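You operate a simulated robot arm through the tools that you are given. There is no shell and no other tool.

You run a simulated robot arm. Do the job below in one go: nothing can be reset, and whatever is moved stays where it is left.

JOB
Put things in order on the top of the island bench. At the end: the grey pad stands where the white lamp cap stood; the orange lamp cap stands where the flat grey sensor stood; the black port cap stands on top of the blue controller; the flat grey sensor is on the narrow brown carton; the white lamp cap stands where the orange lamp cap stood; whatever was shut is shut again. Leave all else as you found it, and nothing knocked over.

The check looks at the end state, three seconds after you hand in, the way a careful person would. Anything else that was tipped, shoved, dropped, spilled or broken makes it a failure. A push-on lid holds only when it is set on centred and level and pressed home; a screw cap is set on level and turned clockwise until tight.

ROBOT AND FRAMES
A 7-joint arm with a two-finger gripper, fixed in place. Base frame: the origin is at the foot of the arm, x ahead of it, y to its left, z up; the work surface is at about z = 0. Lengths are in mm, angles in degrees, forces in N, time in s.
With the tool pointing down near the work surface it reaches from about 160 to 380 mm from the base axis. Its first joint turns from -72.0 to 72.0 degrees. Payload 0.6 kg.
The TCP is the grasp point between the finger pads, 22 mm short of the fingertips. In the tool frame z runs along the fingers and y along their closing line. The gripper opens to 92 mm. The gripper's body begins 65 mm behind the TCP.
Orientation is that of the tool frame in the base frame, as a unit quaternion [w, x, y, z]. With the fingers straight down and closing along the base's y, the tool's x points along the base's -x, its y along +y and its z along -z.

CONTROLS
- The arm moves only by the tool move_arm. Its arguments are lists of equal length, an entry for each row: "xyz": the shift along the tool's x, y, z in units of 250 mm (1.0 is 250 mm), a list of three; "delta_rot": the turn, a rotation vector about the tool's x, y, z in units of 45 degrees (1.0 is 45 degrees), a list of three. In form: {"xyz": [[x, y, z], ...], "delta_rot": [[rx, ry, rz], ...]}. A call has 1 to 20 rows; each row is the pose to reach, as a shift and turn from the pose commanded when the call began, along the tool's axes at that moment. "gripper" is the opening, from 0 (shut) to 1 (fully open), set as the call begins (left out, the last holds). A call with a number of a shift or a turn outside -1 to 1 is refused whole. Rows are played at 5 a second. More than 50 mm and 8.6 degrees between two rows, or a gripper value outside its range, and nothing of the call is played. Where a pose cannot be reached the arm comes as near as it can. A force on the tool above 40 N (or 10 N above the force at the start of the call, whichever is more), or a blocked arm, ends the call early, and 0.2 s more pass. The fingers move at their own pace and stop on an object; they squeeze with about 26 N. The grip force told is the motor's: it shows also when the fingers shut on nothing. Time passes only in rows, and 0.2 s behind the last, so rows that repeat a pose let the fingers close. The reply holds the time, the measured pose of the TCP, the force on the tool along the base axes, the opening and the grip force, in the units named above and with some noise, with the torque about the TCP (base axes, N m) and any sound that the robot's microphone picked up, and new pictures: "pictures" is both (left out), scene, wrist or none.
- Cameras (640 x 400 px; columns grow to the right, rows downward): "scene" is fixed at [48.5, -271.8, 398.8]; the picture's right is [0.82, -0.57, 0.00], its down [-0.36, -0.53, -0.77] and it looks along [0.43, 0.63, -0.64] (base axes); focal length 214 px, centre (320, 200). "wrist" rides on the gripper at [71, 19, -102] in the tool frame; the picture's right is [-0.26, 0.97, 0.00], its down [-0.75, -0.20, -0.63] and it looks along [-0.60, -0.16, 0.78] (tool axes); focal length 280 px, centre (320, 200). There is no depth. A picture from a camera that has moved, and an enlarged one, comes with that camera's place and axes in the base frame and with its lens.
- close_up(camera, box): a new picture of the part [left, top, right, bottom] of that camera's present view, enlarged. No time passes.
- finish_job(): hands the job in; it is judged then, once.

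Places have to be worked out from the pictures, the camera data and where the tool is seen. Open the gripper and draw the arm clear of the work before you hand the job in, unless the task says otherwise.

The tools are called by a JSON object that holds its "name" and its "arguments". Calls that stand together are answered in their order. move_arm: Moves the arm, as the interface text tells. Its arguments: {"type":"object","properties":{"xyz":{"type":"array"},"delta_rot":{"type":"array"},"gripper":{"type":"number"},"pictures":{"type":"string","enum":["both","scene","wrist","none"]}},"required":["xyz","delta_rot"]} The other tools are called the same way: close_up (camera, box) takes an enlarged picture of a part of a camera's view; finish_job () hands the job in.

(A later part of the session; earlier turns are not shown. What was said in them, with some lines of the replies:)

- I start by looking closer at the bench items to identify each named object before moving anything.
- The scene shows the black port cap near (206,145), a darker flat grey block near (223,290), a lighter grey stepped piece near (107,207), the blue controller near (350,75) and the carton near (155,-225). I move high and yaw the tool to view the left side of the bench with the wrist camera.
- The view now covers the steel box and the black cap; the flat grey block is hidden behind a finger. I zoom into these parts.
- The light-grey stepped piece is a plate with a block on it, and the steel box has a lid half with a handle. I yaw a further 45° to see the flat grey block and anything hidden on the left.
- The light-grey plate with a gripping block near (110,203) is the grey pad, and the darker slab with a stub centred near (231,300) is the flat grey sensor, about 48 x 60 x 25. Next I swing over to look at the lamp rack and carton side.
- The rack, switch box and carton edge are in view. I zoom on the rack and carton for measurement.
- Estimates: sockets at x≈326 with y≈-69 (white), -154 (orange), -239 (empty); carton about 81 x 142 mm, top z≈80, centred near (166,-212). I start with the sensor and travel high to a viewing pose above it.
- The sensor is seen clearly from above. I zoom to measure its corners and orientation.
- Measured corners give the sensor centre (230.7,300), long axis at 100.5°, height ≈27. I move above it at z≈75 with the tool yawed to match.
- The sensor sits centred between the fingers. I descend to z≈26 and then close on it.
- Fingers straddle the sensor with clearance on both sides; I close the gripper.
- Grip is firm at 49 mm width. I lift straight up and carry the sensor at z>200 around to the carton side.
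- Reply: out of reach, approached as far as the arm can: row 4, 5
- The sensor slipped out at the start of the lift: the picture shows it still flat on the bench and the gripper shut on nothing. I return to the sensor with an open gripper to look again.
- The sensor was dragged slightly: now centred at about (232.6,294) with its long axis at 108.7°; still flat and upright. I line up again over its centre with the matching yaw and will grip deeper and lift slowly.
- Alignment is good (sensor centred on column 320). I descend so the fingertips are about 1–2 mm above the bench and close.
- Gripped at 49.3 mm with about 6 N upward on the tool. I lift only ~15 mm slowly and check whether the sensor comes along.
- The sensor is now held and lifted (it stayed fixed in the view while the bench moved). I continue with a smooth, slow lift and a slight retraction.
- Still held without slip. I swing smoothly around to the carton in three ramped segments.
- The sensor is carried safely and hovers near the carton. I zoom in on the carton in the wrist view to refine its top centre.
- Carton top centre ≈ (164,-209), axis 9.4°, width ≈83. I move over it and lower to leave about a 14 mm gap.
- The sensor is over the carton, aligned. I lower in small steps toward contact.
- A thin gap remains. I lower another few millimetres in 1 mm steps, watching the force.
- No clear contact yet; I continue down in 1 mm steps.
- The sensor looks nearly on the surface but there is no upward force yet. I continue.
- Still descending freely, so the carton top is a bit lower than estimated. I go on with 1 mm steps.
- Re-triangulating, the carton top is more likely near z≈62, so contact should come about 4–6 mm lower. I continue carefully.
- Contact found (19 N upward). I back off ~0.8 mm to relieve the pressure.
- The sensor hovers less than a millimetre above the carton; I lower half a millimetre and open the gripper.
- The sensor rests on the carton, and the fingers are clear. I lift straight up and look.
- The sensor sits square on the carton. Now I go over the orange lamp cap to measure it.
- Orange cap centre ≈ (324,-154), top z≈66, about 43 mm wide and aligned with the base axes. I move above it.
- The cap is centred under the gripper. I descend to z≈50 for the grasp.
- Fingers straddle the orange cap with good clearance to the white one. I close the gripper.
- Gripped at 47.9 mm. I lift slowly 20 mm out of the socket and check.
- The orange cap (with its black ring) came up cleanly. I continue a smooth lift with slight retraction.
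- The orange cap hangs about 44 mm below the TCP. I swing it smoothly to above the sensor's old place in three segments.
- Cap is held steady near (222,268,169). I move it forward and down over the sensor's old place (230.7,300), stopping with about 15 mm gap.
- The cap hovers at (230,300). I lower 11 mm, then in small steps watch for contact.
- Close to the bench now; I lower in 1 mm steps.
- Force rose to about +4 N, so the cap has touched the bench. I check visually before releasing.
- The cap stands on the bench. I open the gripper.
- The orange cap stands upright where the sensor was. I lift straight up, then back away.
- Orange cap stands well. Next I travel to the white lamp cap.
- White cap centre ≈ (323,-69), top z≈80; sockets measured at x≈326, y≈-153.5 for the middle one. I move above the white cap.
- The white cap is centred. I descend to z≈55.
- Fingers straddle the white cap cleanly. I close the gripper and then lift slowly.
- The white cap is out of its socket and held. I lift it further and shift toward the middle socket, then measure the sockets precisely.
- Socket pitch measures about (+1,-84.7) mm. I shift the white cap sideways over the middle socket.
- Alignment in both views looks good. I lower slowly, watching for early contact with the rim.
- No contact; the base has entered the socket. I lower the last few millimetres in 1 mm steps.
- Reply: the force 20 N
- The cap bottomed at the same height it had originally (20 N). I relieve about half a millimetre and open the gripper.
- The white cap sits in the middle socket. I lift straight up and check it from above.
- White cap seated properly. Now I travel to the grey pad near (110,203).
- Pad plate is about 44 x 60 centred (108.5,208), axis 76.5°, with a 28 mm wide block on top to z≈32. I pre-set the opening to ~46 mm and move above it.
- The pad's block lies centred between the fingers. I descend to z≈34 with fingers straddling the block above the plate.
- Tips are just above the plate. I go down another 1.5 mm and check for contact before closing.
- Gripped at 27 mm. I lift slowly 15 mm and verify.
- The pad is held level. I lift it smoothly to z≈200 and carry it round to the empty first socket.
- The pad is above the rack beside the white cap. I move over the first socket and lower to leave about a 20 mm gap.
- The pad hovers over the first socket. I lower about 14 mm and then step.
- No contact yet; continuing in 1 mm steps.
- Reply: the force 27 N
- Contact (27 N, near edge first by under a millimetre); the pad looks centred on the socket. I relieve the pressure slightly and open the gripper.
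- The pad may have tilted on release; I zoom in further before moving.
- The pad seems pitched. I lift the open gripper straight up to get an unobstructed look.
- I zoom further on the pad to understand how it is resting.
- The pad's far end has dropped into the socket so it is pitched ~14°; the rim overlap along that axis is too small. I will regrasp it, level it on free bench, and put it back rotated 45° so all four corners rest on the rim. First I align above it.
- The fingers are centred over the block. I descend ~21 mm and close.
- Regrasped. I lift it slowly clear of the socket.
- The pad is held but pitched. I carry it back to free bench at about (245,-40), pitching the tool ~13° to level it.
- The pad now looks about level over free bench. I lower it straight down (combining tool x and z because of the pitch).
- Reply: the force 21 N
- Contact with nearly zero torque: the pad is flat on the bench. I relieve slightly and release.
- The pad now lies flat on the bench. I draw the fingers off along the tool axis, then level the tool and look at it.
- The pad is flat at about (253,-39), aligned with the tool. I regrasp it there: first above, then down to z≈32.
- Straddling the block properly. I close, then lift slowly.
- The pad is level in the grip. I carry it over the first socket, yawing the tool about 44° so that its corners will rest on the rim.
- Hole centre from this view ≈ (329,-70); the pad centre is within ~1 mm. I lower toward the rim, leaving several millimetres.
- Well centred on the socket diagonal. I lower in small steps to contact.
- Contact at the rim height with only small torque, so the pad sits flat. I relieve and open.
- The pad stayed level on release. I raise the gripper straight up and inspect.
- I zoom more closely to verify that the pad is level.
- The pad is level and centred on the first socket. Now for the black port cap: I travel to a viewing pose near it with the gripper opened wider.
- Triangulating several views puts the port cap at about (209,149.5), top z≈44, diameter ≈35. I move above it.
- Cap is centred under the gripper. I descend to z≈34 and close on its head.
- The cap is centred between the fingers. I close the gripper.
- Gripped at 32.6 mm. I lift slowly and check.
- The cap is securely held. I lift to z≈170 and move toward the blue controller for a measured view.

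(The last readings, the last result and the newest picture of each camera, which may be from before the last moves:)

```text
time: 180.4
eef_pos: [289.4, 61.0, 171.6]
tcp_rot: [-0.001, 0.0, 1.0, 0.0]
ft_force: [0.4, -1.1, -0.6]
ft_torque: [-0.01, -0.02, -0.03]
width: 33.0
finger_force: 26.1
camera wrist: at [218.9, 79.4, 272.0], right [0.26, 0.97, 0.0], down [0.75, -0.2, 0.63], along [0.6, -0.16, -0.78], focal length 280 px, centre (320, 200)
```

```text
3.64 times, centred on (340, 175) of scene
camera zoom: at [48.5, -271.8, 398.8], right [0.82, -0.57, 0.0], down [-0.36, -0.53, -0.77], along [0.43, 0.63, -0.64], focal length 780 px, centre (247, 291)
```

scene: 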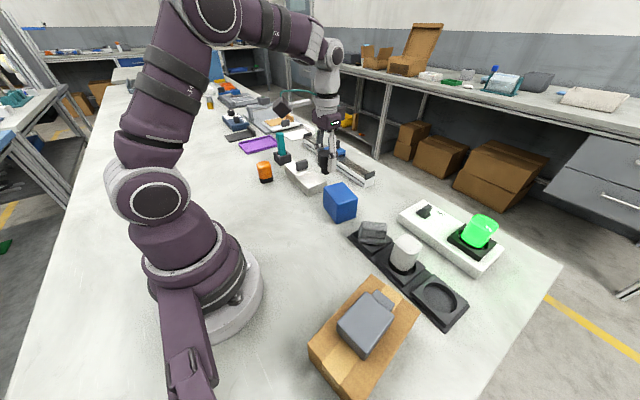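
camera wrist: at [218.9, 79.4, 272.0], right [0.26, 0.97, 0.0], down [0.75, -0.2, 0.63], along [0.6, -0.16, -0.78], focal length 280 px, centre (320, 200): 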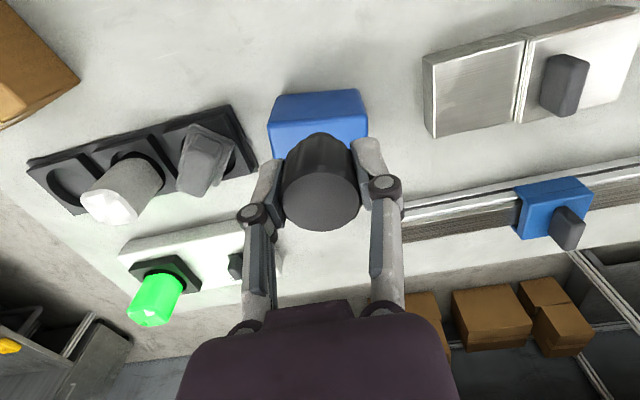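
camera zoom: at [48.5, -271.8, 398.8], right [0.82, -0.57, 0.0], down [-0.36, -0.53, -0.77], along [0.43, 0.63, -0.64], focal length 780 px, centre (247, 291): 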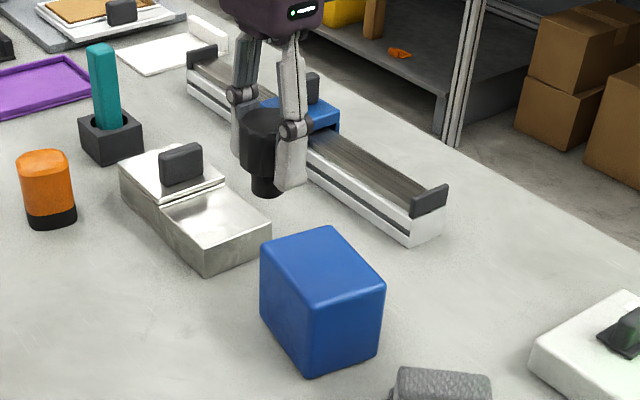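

Blue controller top is ~78 x 56 mm centred at (329,49.5), z≈64. I bring the cap over its centre, leaving ~20 mm gap.

{"name": "move_arm", "arguments": {"xyz": [[-0.01, -0.003, 0], [-0.035, -0.01, 0.005], [-0.07, -0.019, 0.02], [-0.105, -0.029, 0.045], [-0.135, -0.037, 0.08], [-0.152, -0.042, 0.12], [-0.157, -0.0436, 0.16], [-0.157, -0.0436, 0.19], [-0.157, -0.0436, 0.2], [-0.157, -0.0436, 0.2]], "delta_rot": [[0, 0, 0], [0, 0, 0], [0, 0, 0], [0, 0, 0], [0, 0, 0], [0, 0, 0], [0, 0, 0], [0, 0, 0], [0, 0, 0], [0, 0, 0]], "pictures": "both"}}

{"name": "close_up", "arguments": {"camera": "scene", "box": [300, 140, 390, 230]}}

{"name": "close_up", "arguments": {"camera": "wrist", "box": [210, 50, 430, 230]}}

```text
time: 182.6
eef_pos: [328.8, 51.0, 121.9]
tcp_rot: [0.0, -0.001, 1.0, 0.001]
ft_force: [0.2, -0.3, -0.4]
ft_torque: [-0.01, 0.01, 0.02]
width: 33.0
finger_force: 26.1
camera wrist: at [258.3, 68.9, 221.9], right [0.26, 0.97, 0.0], down [0.75, -0.2, 0.62], along [0.6, -0.16, -0.78], focal length 280 px, centre (320, 200)
```

scene: 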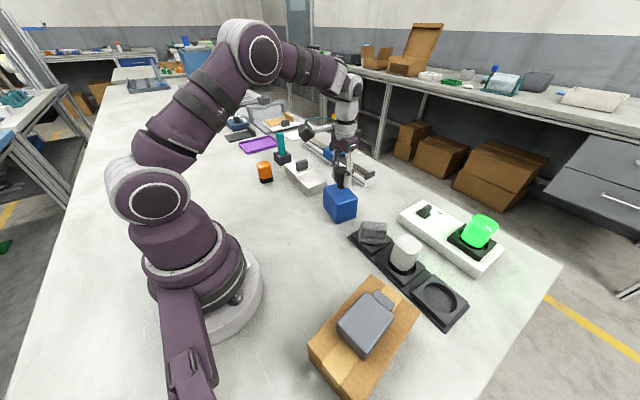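
wrist: 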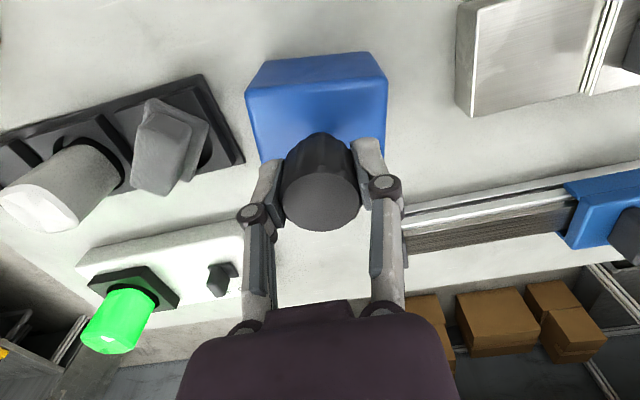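

```text
4.44 times, centred on (345, 185) of scene
camera zoom: at [48.5, -271.8, 398.8], right [0.82, -0.57, 0.0], down [-0.36, -0.53, -0.77], along [0.43, 0.63, -0.64], focal length 953 px, centre (209, 267)
```

zoom: 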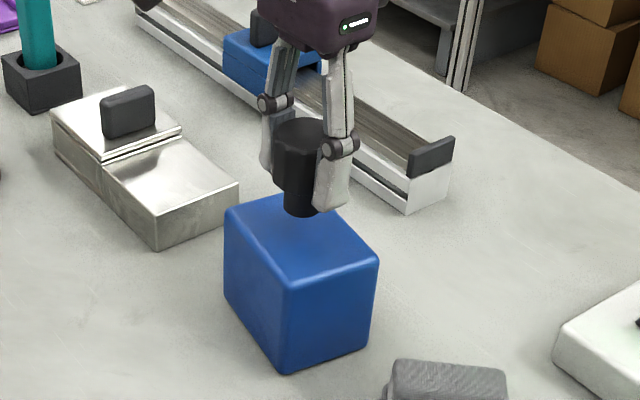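

```text
2.22 times, centred on (320, 140) of wrist
camera zoom: at [258.3, 68.9, 221.9], right [0.26, 0.97, 0.0], down [0.75, -0.2, 0.62], along [0.6, -0.16, -0.78], focal length 623 px, centre (320, 333)
```

zoom: 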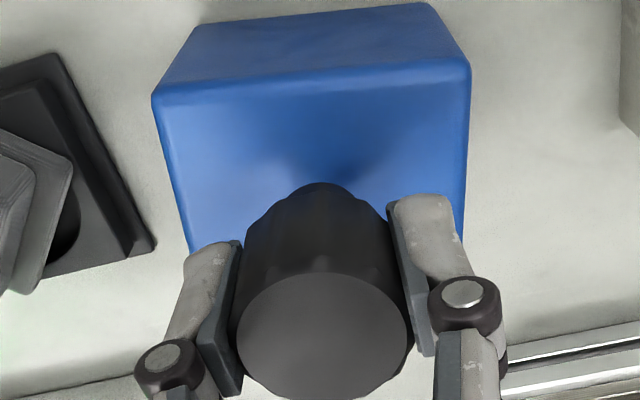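

Positioned above the blue controller. I lower 14 mm, then step by 1 mm.

{"name": "move_arm", "arguments": {"xyz": [[0, 0, 0.012], [0, 0, 0.026], [0, 0, 0.042], [0, 0, 0.056], [0, 0, 0.056]], "delta_rot": [[0, 0, 0], [0, 0, 0], [0, 0, 0], [0, 0, 0], [0, 0, 0]], "pictures": "none"}}

{"name": "close_up", "arguments": {"camera": "scene", "box": [310, 150, 380, 220]}}

```text
time: 183.8
eef_pos: [328.4, 50.5, 107.4]
tcp_rot: [0.0, 0.0, 1.0, 0.001]
ft_force: [0.2, -0.5, -0.1]
ft_torque: [0.02, -0.02, 0.0]
width: 32.8
finger_force: 26.2
```

```text
5.71 times, centred on (345, 185) of scene
camera zoom: at [48.5, -271.8, 398.8], right [0.82, -0.57, 0.0], down [-0.36, -0.53, -0.77], along [0.43, 0.63, -0.64], focal length 1226 px, centre (177, 286)
```

zoom: 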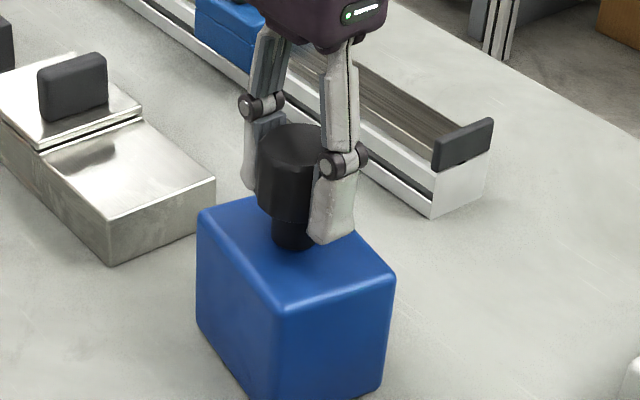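

{"name": "move_arm", "arguments": {"xyz": [[0, 0, 0.004], [0, 0, 0.008], [0, 0, 0.012], [0, 0, 0.012]], "delta_rot": [[0, 0, 0], [0, 0, 0], [0, 0, 0], [0, 0, 0]], "pictures": "none"}}

```text
time: 184.8
eef_pos: [329.9, 50.4, 104.8]
tcp_rot: [0.001, -0.001, 1.0, 0.001]
ft_force: [2.2, 1.3, 21.8]
ft_torque: [0.0, -0.06, 0.01]
width: 32.8
finger_force: 25.6
```

Contact with 22 N and negligible torque: the cap's stem sits flat on the blue controller. I relieve and open.

{"name": "move_arm", "arguments": {"xyz": [[0, 0, -0.0015], [0, 0, -0.0015]], "delta_rot": [[0, 0, 0], [0, 0, 0]], "pictures": "none"}}

{"name": "move_arm", "arguments": {"xyz": [[0, 0, 0], [0, 0, 0], [0, 0, 0], [0, 0, 0]], "delta_rot": [[0, 0, 0], [0, 0, 0], [0, 0, 0], [0, 0, 0]], "gripper": 0.7, "pictures": "wrist"}}

{"name": "close_up", "arguments": {"camera": "scene", "box": [310, 150, 380, 220]}}

```text
time: 185.4
eef_pos: [330.2, 49.9, 105.0]
tcp_rot: [0.0, -0.001, 1.0, 0.0]
ft_force: [4.7, 1.9, 12.0]
ft_torque: [0.07, -0.18, 0.05]
width: 32.6
finger_force: 26.6
```

```text
time: 186.4
eef_pos: [328.8, 50.2, 104.2]
tcp_rot: [0.0, -0.001, 1.0, -0.001]
ft_force: [-0.2, 0.4, -0.4]
ft_torque: [0.01, 0.0, 0.0]
width: 64.1
finger_force: 0.0
camera wrist: at [258.5, 68.6, 205.3], right [0.26, 0.97, 0.0], down [0.75, -0.2, 0.62], along [0.6, -0.16, -0.78], focal length 280 px, centre (320, 200)
```

wrist: 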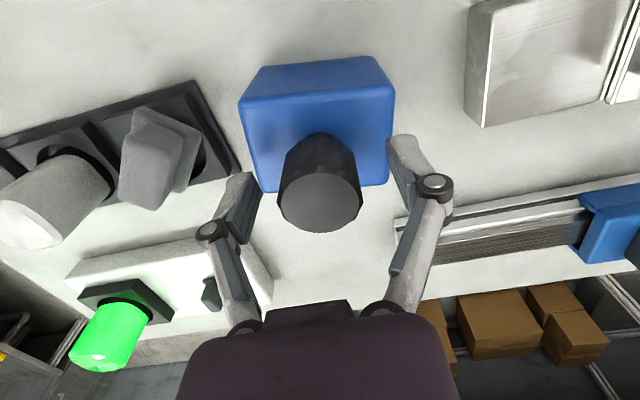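

```text
5.71 times, centred on (345, 185) of scene
camera zoom: at [48.5, -271.8, 398.8], right [0.82, -0.57, 0.0], down [-0.36, -0.53, -0.77], along [0.43, 0.63, -0.64], focal length 1226 px, centre (177, 286)
```

zoom: 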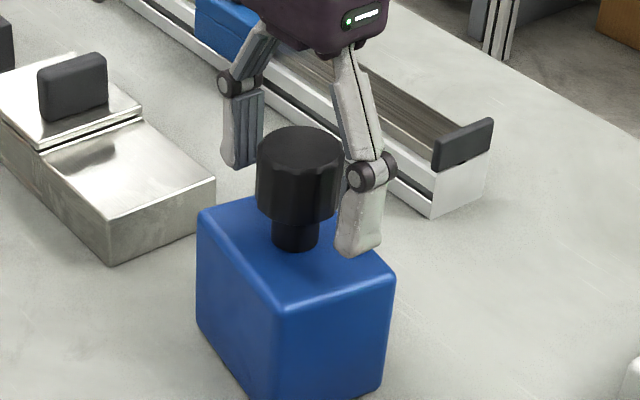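

The port cap stands upright on the blue controller. I lift straight up and clear.

{"name": "move_arm", "arguments": {"xyz": [[0, 0, -0.03], [0, 0, -0.08], [0, 0, -0.14], [0, 0, -0.22], [0, 0, -0.3], [0.06, 0, -0.38], [0.14, 0, -0.45], [0.24, 0, -0.52], [0.34, 0, -0.58], [0.34, 0, -0.58]], "delta_rot": [[0, 0, 0], [0, 0, 0], [0, 0, 0], [0, 0, 0], [0, 0, 0], [0, 0, 0], [0, 0, 0], [0, 0, 0], [0, 0, 0], [0, 0, 0]], "pictures": "both"}}

{"name": "close_up", "arguments": {"camera": "scene", "box": [220, 130, 400, 250]}}

{"name": "close_up", "arguments": {"camera": "scene", "box": [300, 200, 500, 400]}}

{"name": "close_up", "arguments": {"camera": "wrist", "box": [60, 40, 440, 260]}}

```text
time: 188.6
eef_pos: [245.6, 50.0, 248.4]
tcp_rot: [0.0, -0.001, 1.0, 0.001]
ft_force: [-0.3, 0.0, 0.9]
ft_torque: [-0.03, 0.0, -0.02]
width: 64.4
finger_force: 0.0
camera wrist: at [174.0, 68.0, 349.4], right [0.26, 0.97, 0.0], down [0.75, -0.2, 0.62], along [0.6, -0.16, -0.78], focal length 280 px, centre (320, 200)
```

scene: 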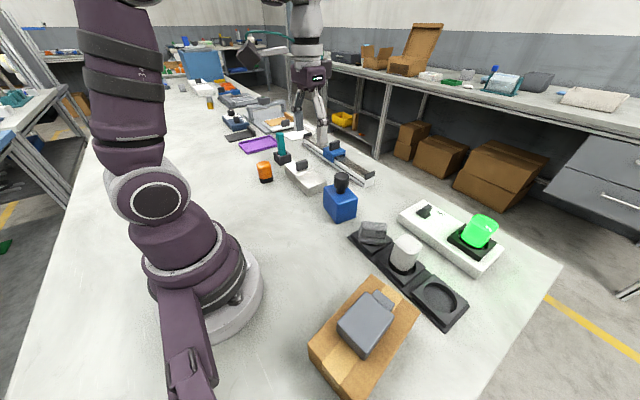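
wrist: 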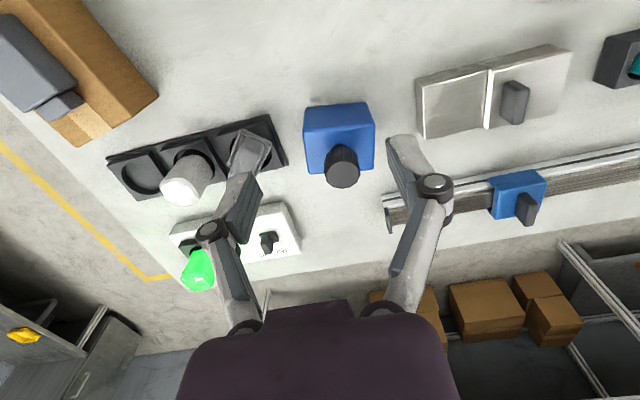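

```text
3.33 times, centred on (310, 190) of scene
camera zoom: at [48.5, -271.8, 398.8], right [0.82, -0.57, 0.0], down [-0.36, -0.53, -0.77], along [0.43, 0.63, -0.64], focal length 715 px, centre (353, 233)
```

zoom: 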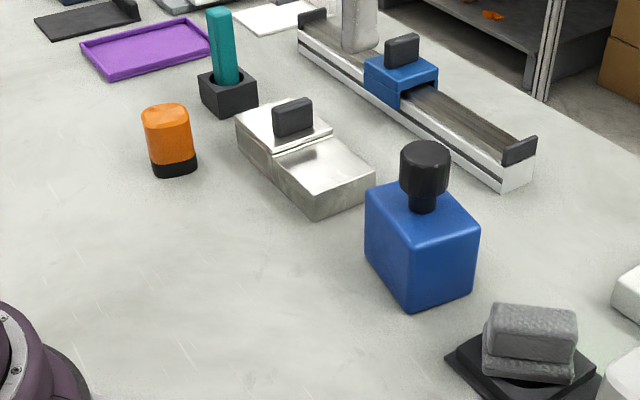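

```text
2.00 times, centred on (400, 300) of scene
camera zoom: at [48.5, -271.8, 398.8], right [0.82, -0.57, 0.0], down [-0.36, -0.53, -0.77], along [0.43, 0.63, -0.64], focal length 429 px, centre (160, 0)
```

zoom: 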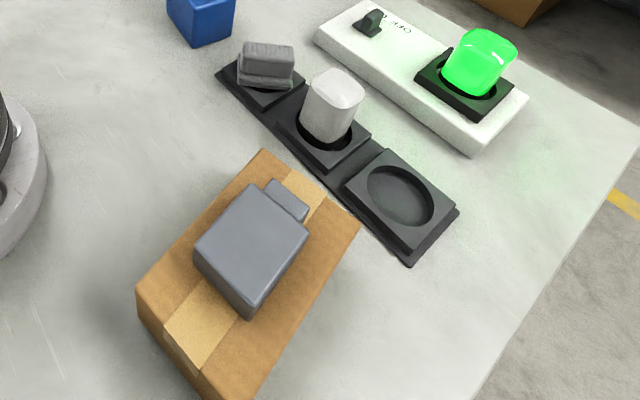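

```text
1.68 times, centred on (250, 150) of wrist
camera zoom: at [174.0, 68.0, 349.4], right [0.26, 0.97, 0.0], down [0.75, -0.2, 0.62], along [0.6, -0.16, -0.78], focal length 472 px, centre (438, 284)
```

zoom: 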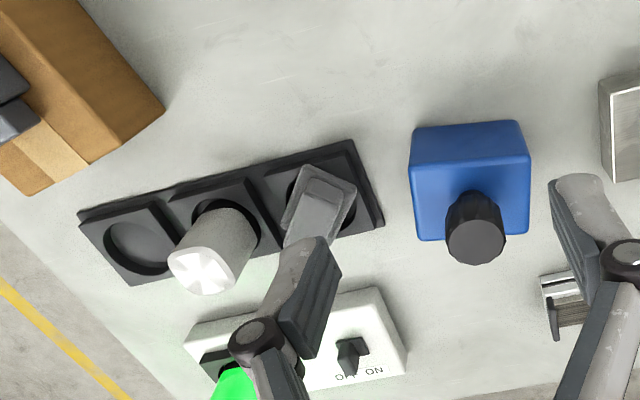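

All five items look placed. I compare the rack, box and carton with the starting views and draw the arm back to its starting pose with the gripper open.

{"name": "move_arm", "arguments": {"xyz": [[-0.01, -0.03, -0.05], [-0.02, -0.06, -0.1], [-0.04, -0.1, -0.15], [-0.04, -0.1, -0.15], [-0.04, -0.1, -0.15]], "delta_rot": [[0, 0, 0], [0, 0, 0], [0, 0, 0], [0, 0, 0], [0, 0, 0]], "gripper": 1, "pictures": "both"}}

{"name": "close_up", "arguments": {"camera": "scene", "box": [320, 180, 520, 340]}}

{"name": "close_up", "arguments": {"camera": "scene", "box": [200, 140, 360, 240]}}

{"name": "close_up", "arguments": {"camera": "scene", "box": [200, 80, 400, 200]}}

{"name": "close_up", "arguments": {"camera": "scene", "box": [300, 260, 480, 400]}}

```text
time: 189.8
eef_pos: [255.6, 23.8, 287.7]
tcp_rot: [0.0, -0.001, 1.0, 0.0]
ft_force: [0.2, -0.7, -0.4]
ft_torque: [0.01, -0.01, 0.0]
width: 92.0
finger_force: 0.1
camera wrist: at [183.4, 43.4, 387.7], right [0.26, 0.97, 0.0], down [0.75, -0.2, 0.63], along [0.6, -0.16, -0.78], focal length 280 px, centre (320, 200)
```

scene: 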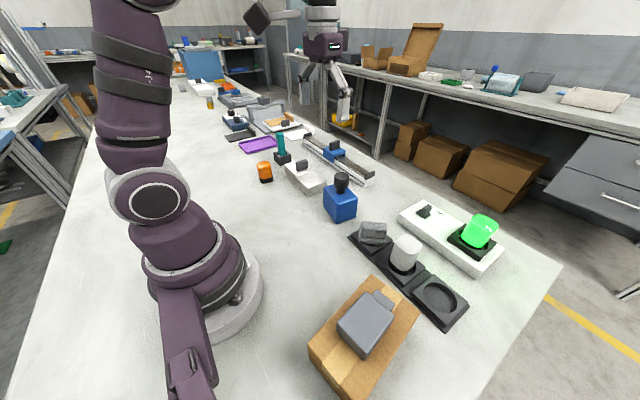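
wrist: 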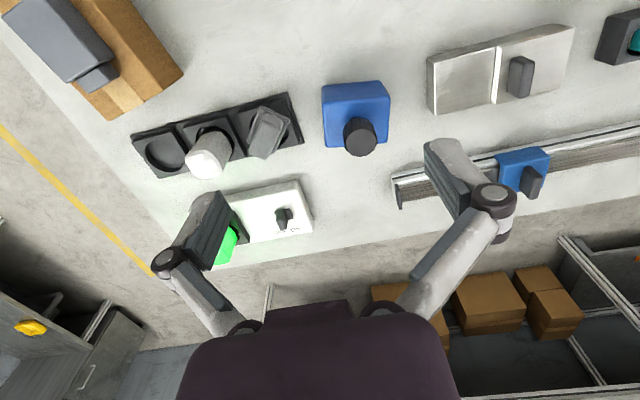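

```text
2.50 times, centred on (420, 260) of scene
camera zoom: at [48.5, -271.8, 398.8], right [0.82, -0.57, 0.0], down [-0.36, -0.53, -0.77], along [0.43, 0.63, -0.64], focal length 536 px, centre (70, 50)
```

zoom: 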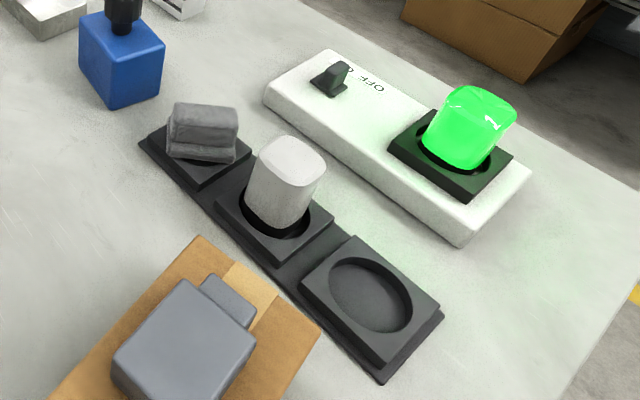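

```text
4.00 times, centred on (280, 190) of scene
camera zoom: at [48.5, -271.8, 398.8], right [0.82, -0.57, 0.0], down [-0.36, -0.53, -0.77], along [0.43, 0.63, -0.64], focal length 858 px, centre (480, 240)
```

zoom: 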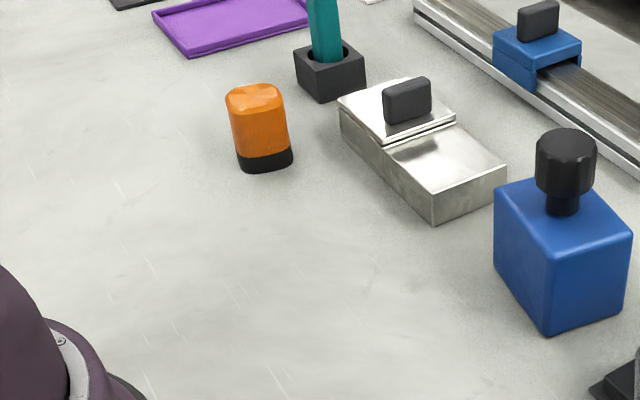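

```text
3.20 times, centred on (300, 140) of scene
camera zoom: at [48.5, -271.8, 398.8], right [0.82, -0.57, 0.0], down [-0.36, -0.53, -0.77], along [0.43, 0.63, -0.64], focal length 686 px, centre (384, 392)
```

zoom: 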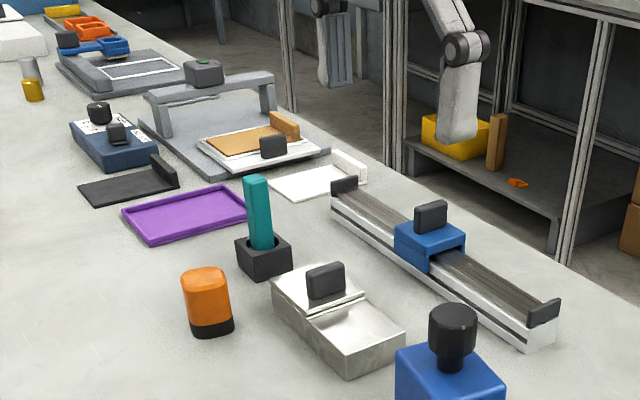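

```text
2.86 times, centred on (390, 330) of scene
camera zoom: at [48.5, -271.8, 398.8], right [0.82, -0.57, 0.0], down [-0.36, -0.53, -0.77], along [0.43, 0.63, -0.64], focal length 613 px, centre (120, -171)
```

zoom: 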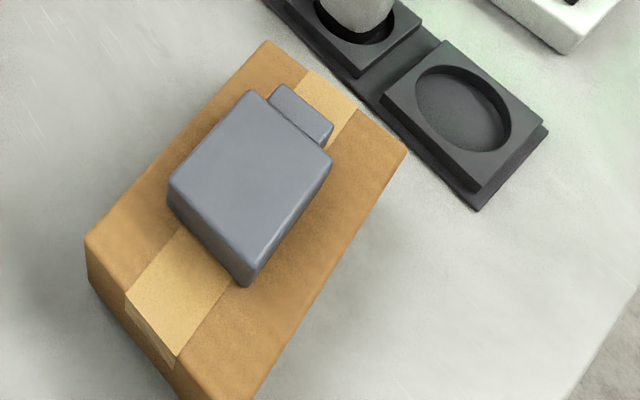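

Every item is in its place: the sensor is on the carton, the orange cap is on the sensor's old spot, the white cap is in the middle socket, the pad lies level on the first socket, and the port cap stands on the blue controller. The rack, carton, controller and steel box line up with the starting views, nothing was opened, and the arm is clear with the gripper open. I hand the job in.

{"name": "finish_job", "arguments": {}}

```text
The job is handed in.
```

I've handed the job in, and all five items are where you asked. I don't have the check's result.

- **Flat grey sensor:** it lies on the narrow brown carton. It slipped out of the gripper on the first lift and shifted a few millimetres on the bench, still flat; the second lift held.
- **Orange lamp cap:** it stands upright where the sensor first stood, before it shifted.
- **White lamp cap:** it is seated in the middle socket, where the orange cap was.
- **Grey pad:** it lies level on the first socket, where the white cap was. On the first try one end dropped into the socket. I levelled it on the bench and set it back turned about 45°, so all four corners rest on the rim.
- **Black port cap:** it stands upright on the blue controller.

I took the light-grey plate with a block on top to be the grey pad, as it was the only reachable object that fitted. I opened nothing, so there was nothing to shut again. Compared with the starting pictures, the rack, carton, controller and steel box have not moved. The arm is back near its starting position with the gripper open.
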